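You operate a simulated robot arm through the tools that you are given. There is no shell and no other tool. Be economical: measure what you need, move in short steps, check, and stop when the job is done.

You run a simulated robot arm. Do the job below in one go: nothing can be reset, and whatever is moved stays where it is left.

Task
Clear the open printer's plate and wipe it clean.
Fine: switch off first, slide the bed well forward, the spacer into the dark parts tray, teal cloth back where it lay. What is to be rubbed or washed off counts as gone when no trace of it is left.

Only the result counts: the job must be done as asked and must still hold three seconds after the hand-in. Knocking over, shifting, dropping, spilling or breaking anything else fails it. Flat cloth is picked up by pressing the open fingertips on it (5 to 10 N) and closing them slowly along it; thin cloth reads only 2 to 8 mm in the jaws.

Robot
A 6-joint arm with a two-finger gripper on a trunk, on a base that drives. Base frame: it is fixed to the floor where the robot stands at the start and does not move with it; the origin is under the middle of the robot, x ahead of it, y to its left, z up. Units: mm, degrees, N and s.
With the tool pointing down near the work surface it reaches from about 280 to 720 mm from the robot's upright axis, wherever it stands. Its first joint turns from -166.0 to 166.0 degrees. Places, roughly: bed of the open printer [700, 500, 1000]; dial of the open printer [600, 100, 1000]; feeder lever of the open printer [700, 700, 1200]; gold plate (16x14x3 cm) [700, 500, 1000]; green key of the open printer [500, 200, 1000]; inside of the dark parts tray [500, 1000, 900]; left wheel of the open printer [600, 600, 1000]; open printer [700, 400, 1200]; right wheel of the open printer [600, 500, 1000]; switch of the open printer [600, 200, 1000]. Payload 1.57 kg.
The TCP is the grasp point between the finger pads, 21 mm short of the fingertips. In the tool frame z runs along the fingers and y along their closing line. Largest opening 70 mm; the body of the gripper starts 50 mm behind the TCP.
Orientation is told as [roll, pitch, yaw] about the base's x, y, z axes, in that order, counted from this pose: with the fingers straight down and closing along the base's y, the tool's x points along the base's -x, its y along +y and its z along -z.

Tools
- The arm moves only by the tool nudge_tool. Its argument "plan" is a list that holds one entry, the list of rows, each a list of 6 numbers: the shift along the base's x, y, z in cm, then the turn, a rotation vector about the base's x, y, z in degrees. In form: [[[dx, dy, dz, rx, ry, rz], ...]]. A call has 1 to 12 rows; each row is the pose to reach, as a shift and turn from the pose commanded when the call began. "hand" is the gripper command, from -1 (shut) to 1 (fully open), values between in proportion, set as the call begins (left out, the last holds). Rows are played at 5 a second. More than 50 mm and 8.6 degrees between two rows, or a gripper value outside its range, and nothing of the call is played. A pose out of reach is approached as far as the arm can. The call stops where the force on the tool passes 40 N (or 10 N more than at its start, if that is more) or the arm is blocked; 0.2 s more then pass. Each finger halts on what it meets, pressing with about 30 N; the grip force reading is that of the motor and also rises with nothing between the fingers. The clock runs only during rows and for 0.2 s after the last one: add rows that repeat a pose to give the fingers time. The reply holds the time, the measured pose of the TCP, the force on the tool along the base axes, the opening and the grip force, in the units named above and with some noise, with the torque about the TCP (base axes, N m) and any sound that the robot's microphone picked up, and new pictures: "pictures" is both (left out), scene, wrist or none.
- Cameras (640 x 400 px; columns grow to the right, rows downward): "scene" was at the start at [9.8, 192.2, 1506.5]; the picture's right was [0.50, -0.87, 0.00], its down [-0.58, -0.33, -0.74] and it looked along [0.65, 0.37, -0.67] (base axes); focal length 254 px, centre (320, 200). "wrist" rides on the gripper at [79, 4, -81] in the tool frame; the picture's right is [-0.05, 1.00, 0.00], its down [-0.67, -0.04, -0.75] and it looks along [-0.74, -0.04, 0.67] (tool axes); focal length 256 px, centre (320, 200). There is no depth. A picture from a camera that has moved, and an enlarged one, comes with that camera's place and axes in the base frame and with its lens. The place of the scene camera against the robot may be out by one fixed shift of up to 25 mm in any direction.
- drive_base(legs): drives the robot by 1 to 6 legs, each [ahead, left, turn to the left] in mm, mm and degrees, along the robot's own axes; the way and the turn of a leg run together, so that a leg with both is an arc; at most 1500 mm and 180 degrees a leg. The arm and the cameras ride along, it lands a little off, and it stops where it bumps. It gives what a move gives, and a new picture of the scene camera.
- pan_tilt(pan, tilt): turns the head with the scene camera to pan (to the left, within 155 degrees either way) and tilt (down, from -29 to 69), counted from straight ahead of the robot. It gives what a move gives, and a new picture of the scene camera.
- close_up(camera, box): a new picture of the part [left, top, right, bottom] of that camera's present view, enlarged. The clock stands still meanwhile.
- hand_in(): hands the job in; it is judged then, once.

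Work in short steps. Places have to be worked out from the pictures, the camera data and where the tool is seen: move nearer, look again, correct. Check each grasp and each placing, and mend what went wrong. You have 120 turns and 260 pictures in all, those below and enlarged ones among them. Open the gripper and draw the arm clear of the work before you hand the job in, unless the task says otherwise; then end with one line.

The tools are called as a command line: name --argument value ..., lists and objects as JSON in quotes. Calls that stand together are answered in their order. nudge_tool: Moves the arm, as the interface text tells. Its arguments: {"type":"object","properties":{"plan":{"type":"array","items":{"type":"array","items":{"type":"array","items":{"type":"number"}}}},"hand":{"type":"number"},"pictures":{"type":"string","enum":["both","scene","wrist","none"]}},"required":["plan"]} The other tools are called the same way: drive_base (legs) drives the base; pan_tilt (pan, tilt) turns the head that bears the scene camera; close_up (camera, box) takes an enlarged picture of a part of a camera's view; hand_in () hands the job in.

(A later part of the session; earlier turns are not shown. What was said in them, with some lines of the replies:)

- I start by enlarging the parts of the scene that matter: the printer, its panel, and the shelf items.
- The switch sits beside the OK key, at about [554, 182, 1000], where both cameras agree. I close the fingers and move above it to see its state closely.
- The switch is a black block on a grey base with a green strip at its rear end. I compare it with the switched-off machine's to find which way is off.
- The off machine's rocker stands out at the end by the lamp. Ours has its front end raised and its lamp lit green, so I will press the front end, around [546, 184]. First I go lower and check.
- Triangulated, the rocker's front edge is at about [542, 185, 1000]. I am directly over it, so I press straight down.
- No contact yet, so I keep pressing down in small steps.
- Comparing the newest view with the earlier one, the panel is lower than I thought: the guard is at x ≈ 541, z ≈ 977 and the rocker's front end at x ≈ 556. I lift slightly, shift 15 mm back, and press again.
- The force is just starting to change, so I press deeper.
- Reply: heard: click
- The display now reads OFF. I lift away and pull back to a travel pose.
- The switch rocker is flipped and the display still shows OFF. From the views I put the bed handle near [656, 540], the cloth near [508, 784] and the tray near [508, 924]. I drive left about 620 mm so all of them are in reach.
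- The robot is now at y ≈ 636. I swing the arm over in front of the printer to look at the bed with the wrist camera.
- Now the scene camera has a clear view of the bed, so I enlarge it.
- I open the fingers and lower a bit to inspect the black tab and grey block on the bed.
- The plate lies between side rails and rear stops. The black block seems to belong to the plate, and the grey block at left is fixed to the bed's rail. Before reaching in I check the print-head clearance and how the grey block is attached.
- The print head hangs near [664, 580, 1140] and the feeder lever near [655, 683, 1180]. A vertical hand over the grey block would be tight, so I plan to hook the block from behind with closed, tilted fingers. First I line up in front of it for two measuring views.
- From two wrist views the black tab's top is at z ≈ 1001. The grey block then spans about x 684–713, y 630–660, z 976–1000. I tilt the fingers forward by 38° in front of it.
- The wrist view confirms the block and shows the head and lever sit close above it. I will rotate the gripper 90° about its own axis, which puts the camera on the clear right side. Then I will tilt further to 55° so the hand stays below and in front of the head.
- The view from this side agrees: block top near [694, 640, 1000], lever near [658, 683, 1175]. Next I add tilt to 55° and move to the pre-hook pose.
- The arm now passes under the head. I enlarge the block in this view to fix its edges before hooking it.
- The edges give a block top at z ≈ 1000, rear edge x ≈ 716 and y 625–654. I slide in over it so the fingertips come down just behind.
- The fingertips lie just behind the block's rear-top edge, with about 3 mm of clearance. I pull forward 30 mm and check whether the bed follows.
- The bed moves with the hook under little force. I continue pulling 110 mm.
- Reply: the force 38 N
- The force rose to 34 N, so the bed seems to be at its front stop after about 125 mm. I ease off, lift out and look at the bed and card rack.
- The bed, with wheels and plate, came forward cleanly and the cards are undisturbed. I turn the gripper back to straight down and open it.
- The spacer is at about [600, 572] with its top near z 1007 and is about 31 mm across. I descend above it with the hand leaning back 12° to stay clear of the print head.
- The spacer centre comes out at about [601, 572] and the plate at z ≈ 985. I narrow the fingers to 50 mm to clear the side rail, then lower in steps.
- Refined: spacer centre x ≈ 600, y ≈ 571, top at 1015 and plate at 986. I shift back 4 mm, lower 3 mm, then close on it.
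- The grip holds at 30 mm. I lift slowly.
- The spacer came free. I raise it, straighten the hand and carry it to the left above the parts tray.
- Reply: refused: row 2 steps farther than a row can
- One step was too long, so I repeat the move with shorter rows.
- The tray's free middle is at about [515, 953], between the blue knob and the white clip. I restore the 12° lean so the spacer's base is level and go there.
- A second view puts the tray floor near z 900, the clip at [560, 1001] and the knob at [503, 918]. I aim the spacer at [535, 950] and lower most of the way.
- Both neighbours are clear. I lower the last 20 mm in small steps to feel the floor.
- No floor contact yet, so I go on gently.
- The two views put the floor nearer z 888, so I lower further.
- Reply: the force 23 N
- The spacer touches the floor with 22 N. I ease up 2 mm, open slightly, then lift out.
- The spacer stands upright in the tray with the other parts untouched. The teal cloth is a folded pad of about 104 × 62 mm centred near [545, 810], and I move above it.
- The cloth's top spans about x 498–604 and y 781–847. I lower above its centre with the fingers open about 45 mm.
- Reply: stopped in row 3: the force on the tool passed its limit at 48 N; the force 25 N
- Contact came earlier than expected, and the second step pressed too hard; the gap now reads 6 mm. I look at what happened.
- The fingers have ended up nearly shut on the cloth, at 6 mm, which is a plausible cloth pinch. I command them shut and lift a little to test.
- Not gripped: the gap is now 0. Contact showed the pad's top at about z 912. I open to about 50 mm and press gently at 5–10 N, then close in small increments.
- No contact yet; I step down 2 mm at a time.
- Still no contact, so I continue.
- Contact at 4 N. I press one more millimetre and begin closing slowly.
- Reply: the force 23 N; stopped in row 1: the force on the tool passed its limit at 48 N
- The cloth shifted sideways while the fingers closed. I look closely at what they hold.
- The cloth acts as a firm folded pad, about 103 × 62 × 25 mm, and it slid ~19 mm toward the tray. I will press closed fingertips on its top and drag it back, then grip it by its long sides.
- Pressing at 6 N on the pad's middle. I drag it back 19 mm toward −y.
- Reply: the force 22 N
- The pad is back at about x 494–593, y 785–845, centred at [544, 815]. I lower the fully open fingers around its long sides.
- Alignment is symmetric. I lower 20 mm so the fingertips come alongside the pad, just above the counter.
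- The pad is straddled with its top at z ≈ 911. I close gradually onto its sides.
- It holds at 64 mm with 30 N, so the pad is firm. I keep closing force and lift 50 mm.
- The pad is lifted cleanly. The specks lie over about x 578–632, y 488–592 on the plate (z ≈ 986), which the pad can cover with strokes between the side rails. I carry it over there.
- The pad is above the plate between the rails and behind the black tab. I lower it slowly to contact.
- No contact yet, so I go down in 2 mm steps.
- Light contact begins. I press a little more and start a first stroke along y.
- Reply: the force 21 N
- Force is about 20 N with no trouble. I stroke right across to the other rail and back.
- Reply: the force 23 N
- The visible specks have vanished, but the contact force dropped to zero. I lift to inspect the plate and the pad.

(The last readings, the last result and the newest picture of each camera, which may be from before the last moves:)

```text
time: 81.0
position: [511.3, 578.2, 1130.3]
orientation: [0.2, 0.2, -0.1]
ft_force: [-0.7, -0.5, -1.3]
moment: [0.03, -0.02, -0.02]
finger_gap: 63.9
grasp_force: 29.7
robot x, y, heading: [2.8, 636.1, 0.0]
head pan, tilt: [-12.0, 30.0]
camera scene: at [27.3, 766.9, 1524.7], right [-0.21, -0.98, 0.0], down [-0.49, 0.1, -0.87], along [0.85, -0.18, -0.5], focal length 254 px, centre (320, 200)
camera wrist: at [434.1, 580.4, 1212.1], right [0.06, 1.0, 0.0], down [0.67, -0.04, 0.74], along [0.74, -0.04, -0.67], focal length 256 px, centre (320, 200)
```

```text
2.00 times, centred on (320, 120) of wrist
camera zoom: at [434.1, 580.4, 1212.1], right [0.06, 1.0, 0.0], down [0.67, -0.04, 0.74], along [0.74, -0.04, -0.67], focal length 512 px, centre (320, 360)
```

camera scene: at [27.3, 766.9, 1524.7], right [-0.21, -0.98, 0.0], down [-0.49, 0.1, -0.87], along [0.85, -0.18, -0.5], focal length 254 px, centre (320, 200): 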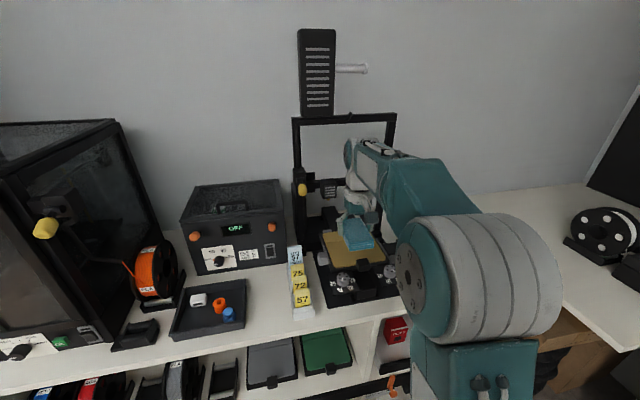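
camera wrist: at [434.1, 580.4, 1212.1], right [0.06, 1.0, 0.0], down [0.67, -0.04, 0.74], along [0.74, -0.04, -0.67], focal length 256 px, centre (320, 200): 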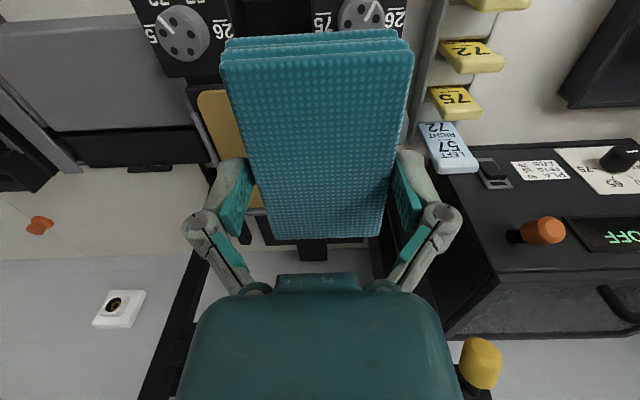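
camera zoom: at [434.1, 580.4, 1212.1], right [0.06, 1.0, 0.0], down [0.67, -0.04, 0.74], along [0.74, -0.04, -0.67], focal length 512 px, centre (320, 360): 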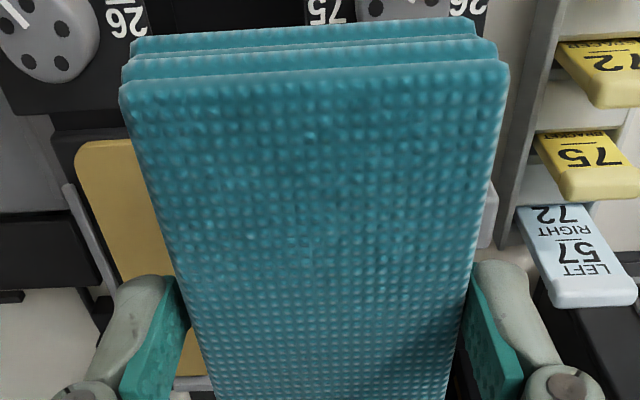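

The specks look gone in the visible part. I move the pad aside toward its home so that the whole plate can be inspected.

nudge_tool --plan '[[[-1, 3, 2, 0, 0, 0], [-2, 7, 3, 0, 0, 0], [-2, 11, 3, 0, 0, 0], [-2, 15, 3, 0, 0, 0], [-2, 19, 2, 0, 0, 0], [0, 22, 0, 0, 0, 0], [2, 23.5, -2, 0, 0, 0], [2, 23.5, -2, 0, 0, 0]]]' --pictures "scene"

pan_tilt --pan -25 --tilt 42

```text
time: 82.8
position: [530.5, 817.5, 1114.8]
orientation: [0.3, 0.3, -0.2]
ft_force: [-0.8, 0.2, 0.2]
moment: [-0.02, -0.02, 0.02]
finger_gap: 63.9
grasp_force: 30.2
robot x, y, heading: [1.7, 637.5, 0.0]
head pan, tilt: [-12.0, 30.0]
camera scene: at [27.6, 768.2, 1524.6], right [-0.21, -0.98, 0.0], down [-0.49, 0.1, -0.87], along [0.85, -0.18, -0.5], focal length 254 px, centre (320, 200)
```

scene: 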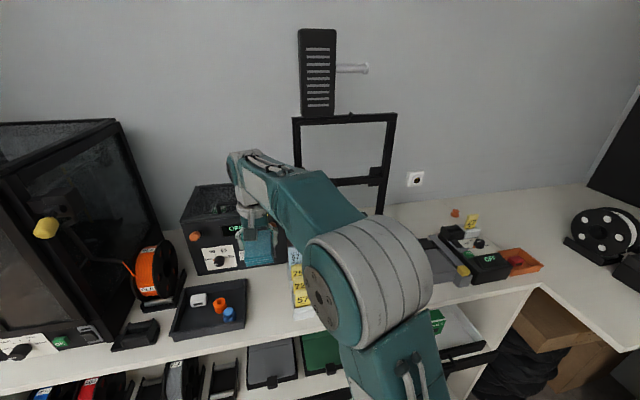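

```text
time: 83.5
position: [529.9, 817.2, 1114.6]
orientation: [0.2, 0.2, -0.1]
ft_force: [0.5, 0.0, -0.4]
moment: [0.01, 0.02, 0.0]
finger_gap: 63.8
grasp_force: 30.0
robot x, y, heading: [-0.4, 637.5, -0.2]
head pan, tilt: [-25.0, 42.0]
camera scene: at [14.9, 751.7, 1506.4], right [-0.42, -0.91, 0.0], down [-0.61, 0.28, -0.74], along [0.67, -0.32, -0.67], focal length 254 px, centre (320, 200)
```

scene: 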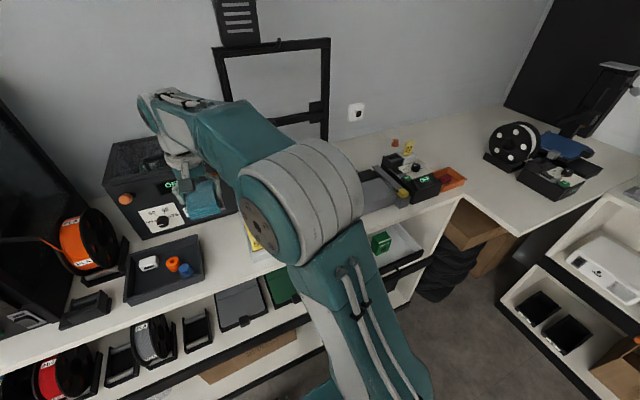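

The arm hides the plate from the head camera. I move sideways so the wrist camera sees the plate beside the pad.

nudge_tool --plan '[[[-2, -3, 1, 0, 0, 0], [-4, -7, 2, 0, 0, 0], [-5, -11, 3, 0, 0, 0], [-5, -12, 3, 0, 0, 0]]]' --pictures "wrist"

close_up --camera "wrist" --box '[20, 60, 260, 220]'

```text
time: 84.5
position: [480.8, 694.9, 1142.0]
orientation: [0.2, 0.2, -0.1]
ft_force: [0.6, -0.5, 0.0]
moment: [0.0, -0.02, 0.01]
finger_gap: 64.2
grasp_force: 30.1
robot x, y, heading: [1.2, 638.4, -0.1]
head pan, tilt: [-25.0, 42.0]
camera wrist: at [402.2, 698.8, 1224.1], right [0.05, 1.0, 0.0], down [0.67, -0.04, 0.74], along [0.74, -0.04, -0.67], focal length 256 px, centre (320, 200)
```

wrist: 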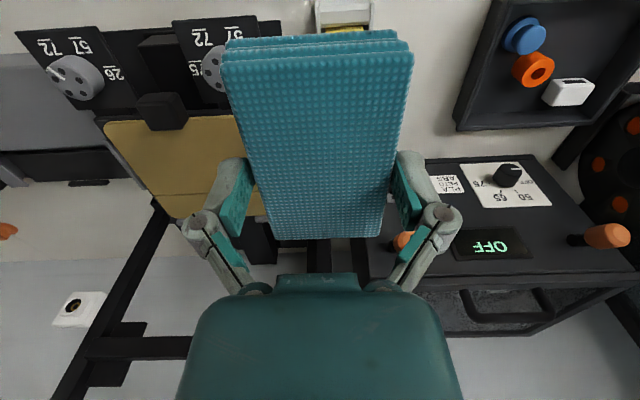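

```text
2.50 times, centred on (140, 140) of wrist
camera zoom: at [402.2, 698.8, 1224.1], right [0.05, 1.0, 0.0], down [0.67, -0.04, 0.74], along [0.74, -0.04, -0.67], focal length 640 px, centre (770, 350)
```

zoom: 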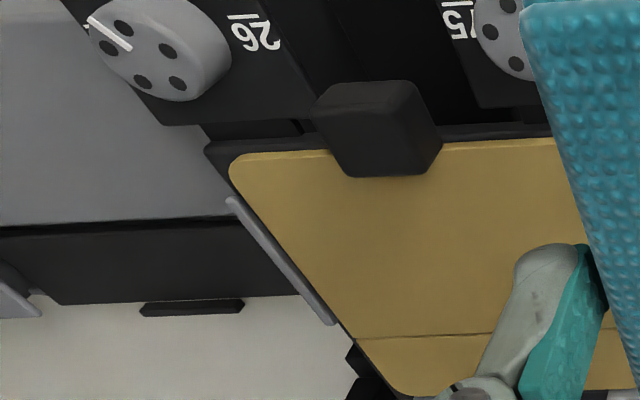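

That part is clean. I shift further left to see the rest of the plate.

nudge_tool --plan '[[[0, 4, 0, 0, 0, 0], [0, 7, 0, 0, 0, 0], [0, 7, 0, 0, 0, 0]]]' --pictures "wrist"

close_up --camera "wrist" --box '[0, 80, 210, 230]'

```text
time: 85.3
position: [481.7, 767.6, 1145.2]
orientation: [0.3, 0.2, -0.1]
ft_force: [0.2, -0.1, 0.0]
moment: [-0.03, -0.01, -0.01]
finger_gap: 63.9
grasp_force: 30.4
robot x, y, heading: [1.2, 637.2, -0.3]
head pan, tilt: [-25.0, 42.0]
camera wrist: at [402.5, 770.9, 1226.9], right [0.06, 1.0, 0.0], down [0.67, -0.04, 0.74], along [0.74, -0.04, -0.67], focal length 256 px, centre (320, 200)
```

wrist: 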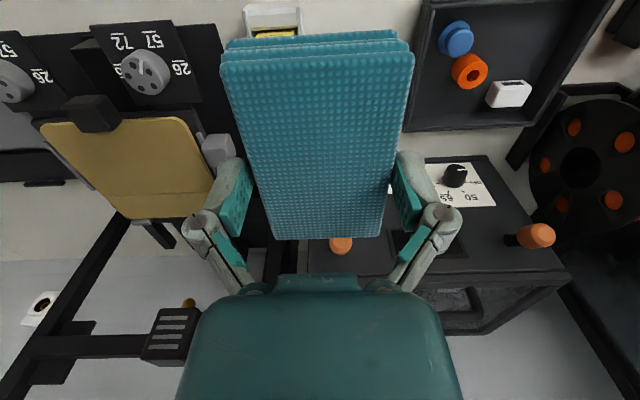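

```text
2.67 times, centred on (105, 155) of wrist
camera zoom: at [402.5, 770.9, 1226.9], right [0.06, 1.0, 0.0], down [0.67, -0.04, 0.74], along [0.74, -0.04, -0.67], focal length 683 px, centre (893, 320)
```

zoom: 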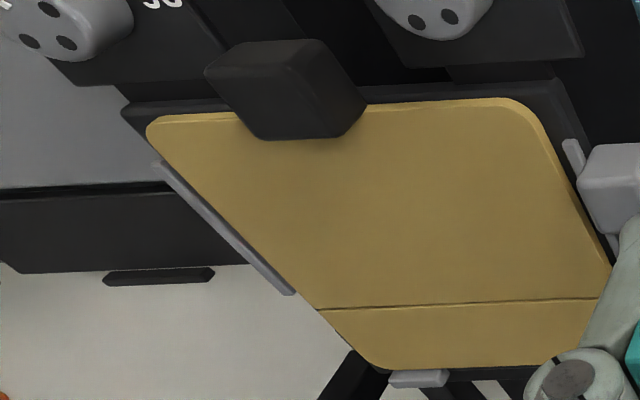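

The whole plate looks clean. I enlarge further to check for faint traces.

close_up --camera "wrist" --box '[40, 110, 140, 210]'

close_up --camera "wrist" --box '[120, 110, 220, 210]'

```text
4.00 times, centred on (90, 160) of wrist
camera zoom: at [402.5, 770.9, 1226.9], right [0.06, 1.0, 0.0], down [0.67, -0.04, 0.74], along [0.74, -0.04, -0.67], focal length 1024 px, centre (1240, 360)
```

zoom: 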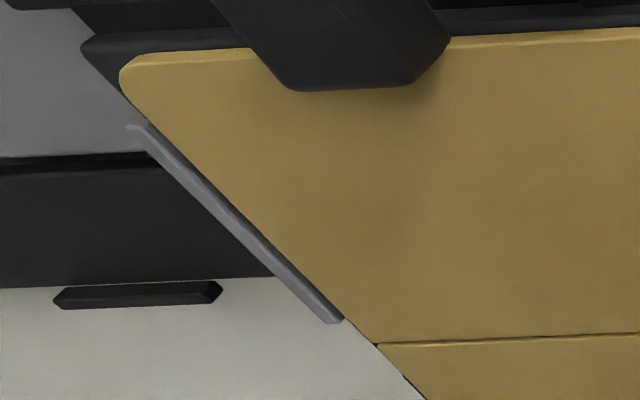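

```text
4.00 times, centred on (170, 160) of wrist
camera zoom: at [402.5, 770.9, 1226.9], right [0.06, 1.0, 0.0], down [0.67, -0.04, 0.74], along [0.74, -0.04, -0.67], focal length 1024 px, centre (920, 360)
```

zoom: 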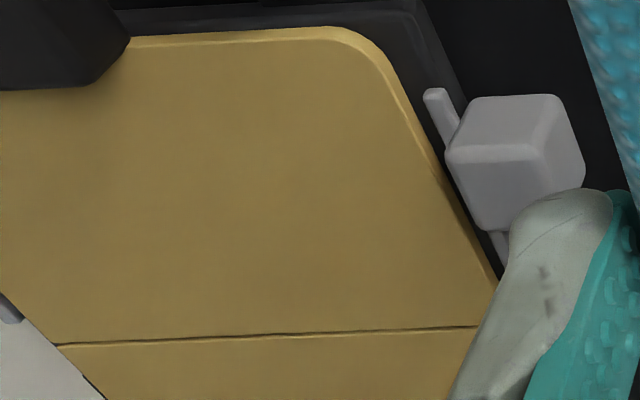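

No trace is left. Now I return the cloth to its place: TCP at about [544, 814], down to z ≈ 919.

nudge_tool --plan '[[[1.5, 1.5, -3, 0, 0, 0], [3, 3, -6, 0, 0, 0], [5, 4.5, -9, 0, 0, 0], [6.2, 4.6, -13, 0, 0, 0], [6.2, 4.6, -17, 0, 0, 0], [6.2, 4.6, -20, 0, 0, 0], [6.2, 4.6, -20, 0, 0, 0]]]' --pictures "none"

nudge_tool --plan '[[[0, 0, 0, 0, 0, 0], [0, 0, 0, 0, 0, 0]]]' --pictures "wrist"

```text
time: 86.9
position: [543.2, 813.9, 940.6]
orientation: [0.2, 0.2, -0.1]
ft_force: [-0.4, 0.1, 0.1]
moment: [-0.01, -0.03, -0.01]
finger_gap: 64.0
grasp_force: 29.7
robot x, y, heading: [2.0, 638.6, -0.1]
head pan, tilt: [-25.0, 42.0]
```

```text
time: 87.5
position: [542.4, 813.2, 940.5]
orientation: [0.2, 0.2, -0.1]
ft_force: [0.2, 0.7, -0.6]
moment: [0.0, 0.0, -0.01]
finger_gap: 64.0
grasp_force: 30.5
robot x, y, heading: [2.0, 633.4, -0.1]
head pan, tilt: [-25.0, 42.0]
camera wrist: at [463.8, 816.1, 1022.6], right [0.06, 1.0, 0.0], down [0.67, -0.04, 0.74], along [0.74, -0.04, -0.67], focal length 256 px, centre (320, 200)
```

wrist: 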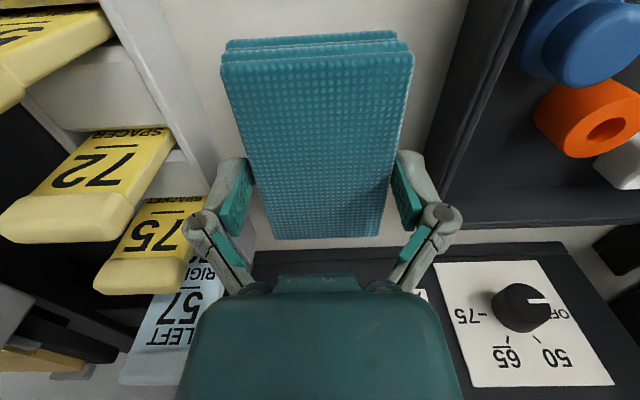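

Now I lower gently until it touches the counter.

nudge_tool --plan '[[[0.1, 0, -0.8, 0, 0, 0], [0.1, 0, -1.5, 0, 0, 0], [0.1, 0, -1.9, 0, 0, 0], [0.1, 0, -2.1, 0, 0, 0]]]' --pictures "none"

nudge_tool --plan '[[[0, 0, -0.2, 0, 0, 0], [0, 0, -0.2, 0, 0, 0]]]' --pictures "none"

```text
time: 88.5
position: [545.1, 813.2, 920.4]
orientation: [0.2, 0.3, -0.1]
ft_force: [0.1, 0.1, -0.7]
moment: [-0.01, 0.0, 0.0]
finger_gap: 64.2
grasp_force: 29.9
robot x, y, heading: [-0.2, 636.8, -0.0]
head pan, tilt: [-25.0, 42.0]
```

```text
time: 89.1
position: [544.8, 812.0, 920.1]
orientation: [0.2, 0.3, 0.0]
ft_force: [-0.4, -0.6, -0.3]
moment: [-0.01, -0.02, 0.02]
finger_gap: 64.0
grasp_force: 30.3
robot x, y, heading: [-1.6, 638.6, -0.1]
head pan, tilt: [-25.0, 42.0]
```

nudge_tool --plan '[[[0, 0, -0.2, 0, 0, 0], [0, 0, -0.2, 0, 0, 0]]]' --pictures "none"

nudge_tool --plan '[[[0, 0, -0.2, 0, 0, 0], [0, 0, -0.2, 0, 0, 0]]]' --pictures "none"

```text
time: 89.7
position: [543.8, 811.7, 916.4]
orientation: [0.2, 0.2, 0.0]
ft_force: [0.4, 0.0, -0.7]
moment: [-0.01, -0.03, -0.01]
finger_gap: 63.9
grasp_force: 30.0
robot x, y, heading: [3.5, 637.4, -0.2]
head pan, tilt: [-25.0, 42.0]
```

```text
time: 90.3
position: [545.5, 813.4, 916.8]
orientation: [0.3, 0.0, -0.1]
ft_force: [-1.5, -2.2, 9.4]
moment: [0.12, 0.37, 0.08]
finger_gap: 63.8
grasp_force: 29.8
robot x, y, heading: [-0.4, 634.5, 0.1]
head pan, tilt: [-25.0, 42.0]
```

The pad touches the counter at 9 N. I open the gripper fully and rise straight up.

nudge_tool --plan '[[[0, 0, 0, 0, 0, 0], [0, 0, 0, 0, 0, 0], [0, 0, 0, 0, 0, 0]]]' --hand 1 --pictures "none"

nudge_tool --plan '[[[0, 0, 1, 0, 0, 0], [0, 0, 3, 0, 0, 0], [0, 0, 7, 0, 0, 0], [-0.8, 0, 11, 0, 0, 0], [-1.6, 0, 14.5, 0, 0, 0], [-1.6, 0, 14.5, 0, 0, 0]]]' --pictures "wrist"

close_up --camera "wrist" --box '[200, 0, 440, 160]'

```text
time: 91.1
position: [544.3, 812.1, 915.3]
orientation: [0.1, 0.2, -0.1]
ft_force: [-1.5, 0.1, -0.5]
moment: [0.01, 0.02, 0.04]
finger_gap: 70.1
grasp_force: 0.0
robot x, y, heading: [1.2, 637.3, -0.0]
head pan, tilt: [-25.0, 42.0]
```

```text
time: 92.5
position: [528.4, 812.9, 1060.2]
orientation: [0.2, 0.3, -0.1]
ft_force: [-0.4, -0.3, 0.1]
moment: [-0.01, 0.01, -0.01]
finger_gap: 69.9
grasp_force: 0.2
robot x, y, heading: [4.6, 636.4, -0.2]
head pan, tilt: [-25.0, 42.0]
camera wrist: at [449.7, 816.7, 1142.2], right [0.05, 1.0, 0.0], down [0.67, -0.04, 0.74], along [0.74, -0.04, -0.67], focal length 256 px, centre (320, 200)
```

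wrist: 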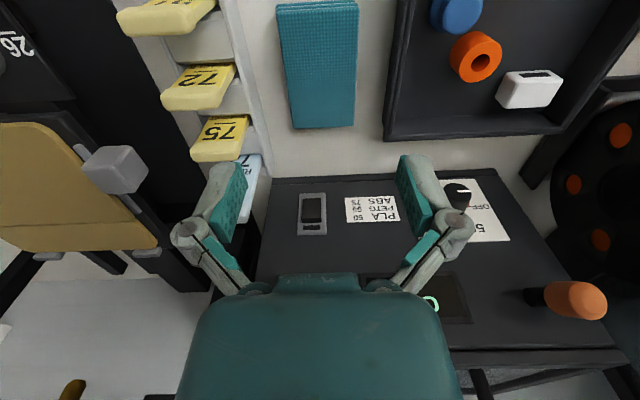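

```text
2.50 times, centred on (320, 80) of wrist
camera zoom: at [449.7, 816.7, 1142.2], right [0.05, 1.0, 0.0], down [0.67, -0.04, 0.74], along [0.74, -0.04, -0.67], focal length 640 px, centre (320, 500)
```

zoom: 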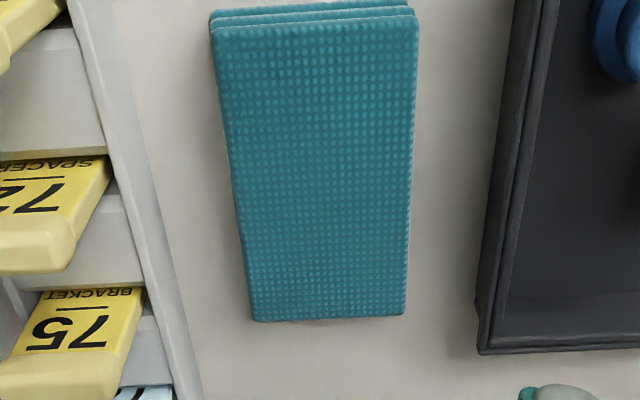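

The cloth lies within about 3 mm of where it was. I withdraw the arm and take a final look at the whole bench.

nudge_tool --plan '[[[-3, 0, 3, 0, 0, 0], [-6, 0, 6.5, 0, 0, 0], [-9, 0, 10, 0, 0, 0], [-10, 3, 13, 0, 0, 0], [-10, 7, 15, 0, 0, 0], [-10, 11, 15, 0, 0, 0], [-11, 15, 15, 0, 0, 0], [-12, 19, 15, 0, 0, 0], [-13, 22, 15, 0, 0, 0]]]' --pictures "scene"

pan_tilt --pan -12 --tilt 35

close_up --camera "scene" --box '[160, 130, 480, 310]'

```text
time: 94.5
position: [398.3, 1030.6, 1210.7]
orientation: [0.3, 0.2, 0.0]
ft_force: [0.4, 0.3, -0.3]
moment: [0.01, -0.02, -0.02]
finger_gap: 69.8
grasp_force: 0.1
robot x, y, heading: [-1.0, 639.6, -0.2]
head pan, tilt: [-25.0, 42.0]
camera scene: at [14.4, 754.0, 1506.2], right [-0.43, -0.91, 0.0], down [-0.61, 0.28, -0.74], along [0.67, -0.32, -0.67], focal length 254 px, centre (320, 200)
```

scene: 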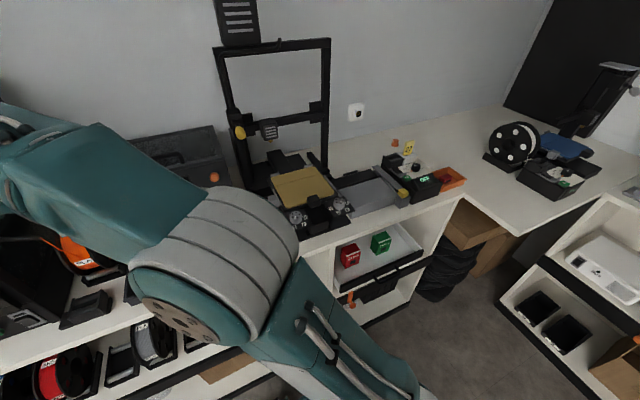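

```text
time: 95.3
position: [398.5, 1029.8, 1211.7]
orientation: [0.2, 0.2, -0.1]
ft_force: [-0.6, -0.2, -0.5]
moment: [0.0, 0.07, 0.01]
finger_gap: 70.0
grasp_force: 0.1
robot x, y, heading: [5.3, 637.0, -0.1]
head pan, tilt: [-12.0, 35.0]
camera scene: at [24.7, 769.7, 1516.7], right [-0.21, -0.98, 0.0], down [-0.56, 0.12, -0.82], along [0.8, -0.17, -0.57], focal length 254 px, centre (320, 200)
```

scene: 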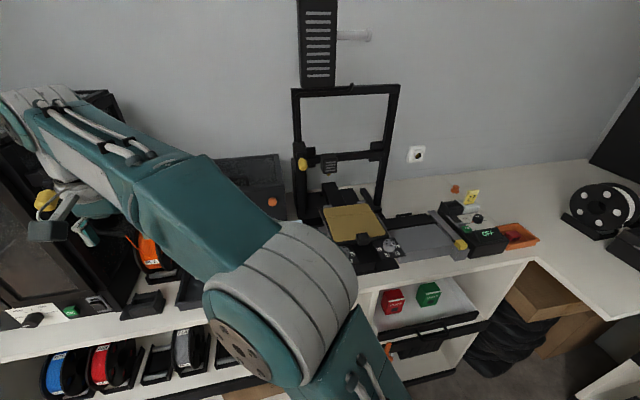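

```text
2.00 times, centred on (320, 220) of scene
camera zoom: at [24.7, 769.7, 1516.7], right [-0.21, -0.98, 0.0], down [-0.56, 0.12, -0.82], along [0.8, -0.17, -0.57], focal length 507 px, centre (320, 160)
```

zoom: 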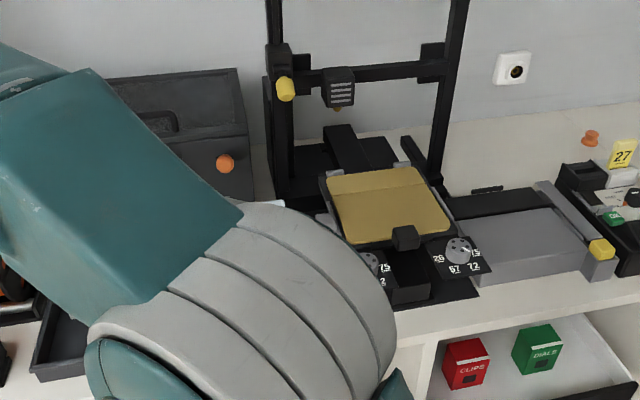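

The plate and bed are visible now, and the console still shows OFF. I take one last enlargement of the plate.

close_up --camera "scene" --box '[310, 190, 400, 260]'

close_up --camera "scene" --box '[440, 180, 520, 260]'

```text
5.71 times, centred on (355, 225) of scene
camera zoom: at [24.7, 769.7, 1516.7], right [-0.21, -0.98, 0.0], down [-0.56, 0.12, -0.82], along [0.8, -0.17, -0.57], focal length 1449 px, centre (120, 57)
```

zoom: 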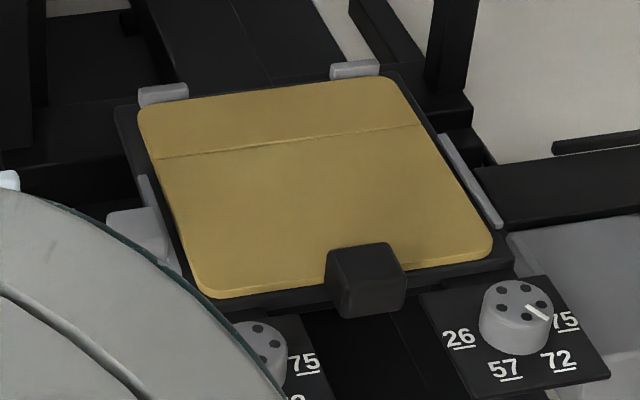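

```text
5.00 times, centred on (480, 220) of scene
camera zoom: at [24.7, 769.7, 1516.7], right [-0.21, -0.98, 0.0], down [-0.56, 0.12, -0.82], along [0.8, -0.17, -0.57], focal length 1268 px, centre (-480, 100)
```

zoom: 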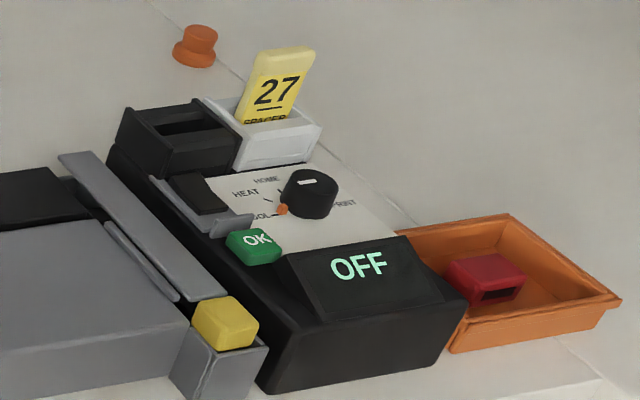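

Everything checks out: the power is off, the bed is forward, the plate is clear and clean, the spacer is in the tray, the cloth is back, and the arm is clear. I hand in.

hand_in

```text
The job is handed in.
```

The open printer is switched off and its bed is pulled forward to the stop (about 125 mm). The spacer is in the dark parts tray, the plate is wiped clean, and the teal cloth is back within about 3 mm of where it lay.
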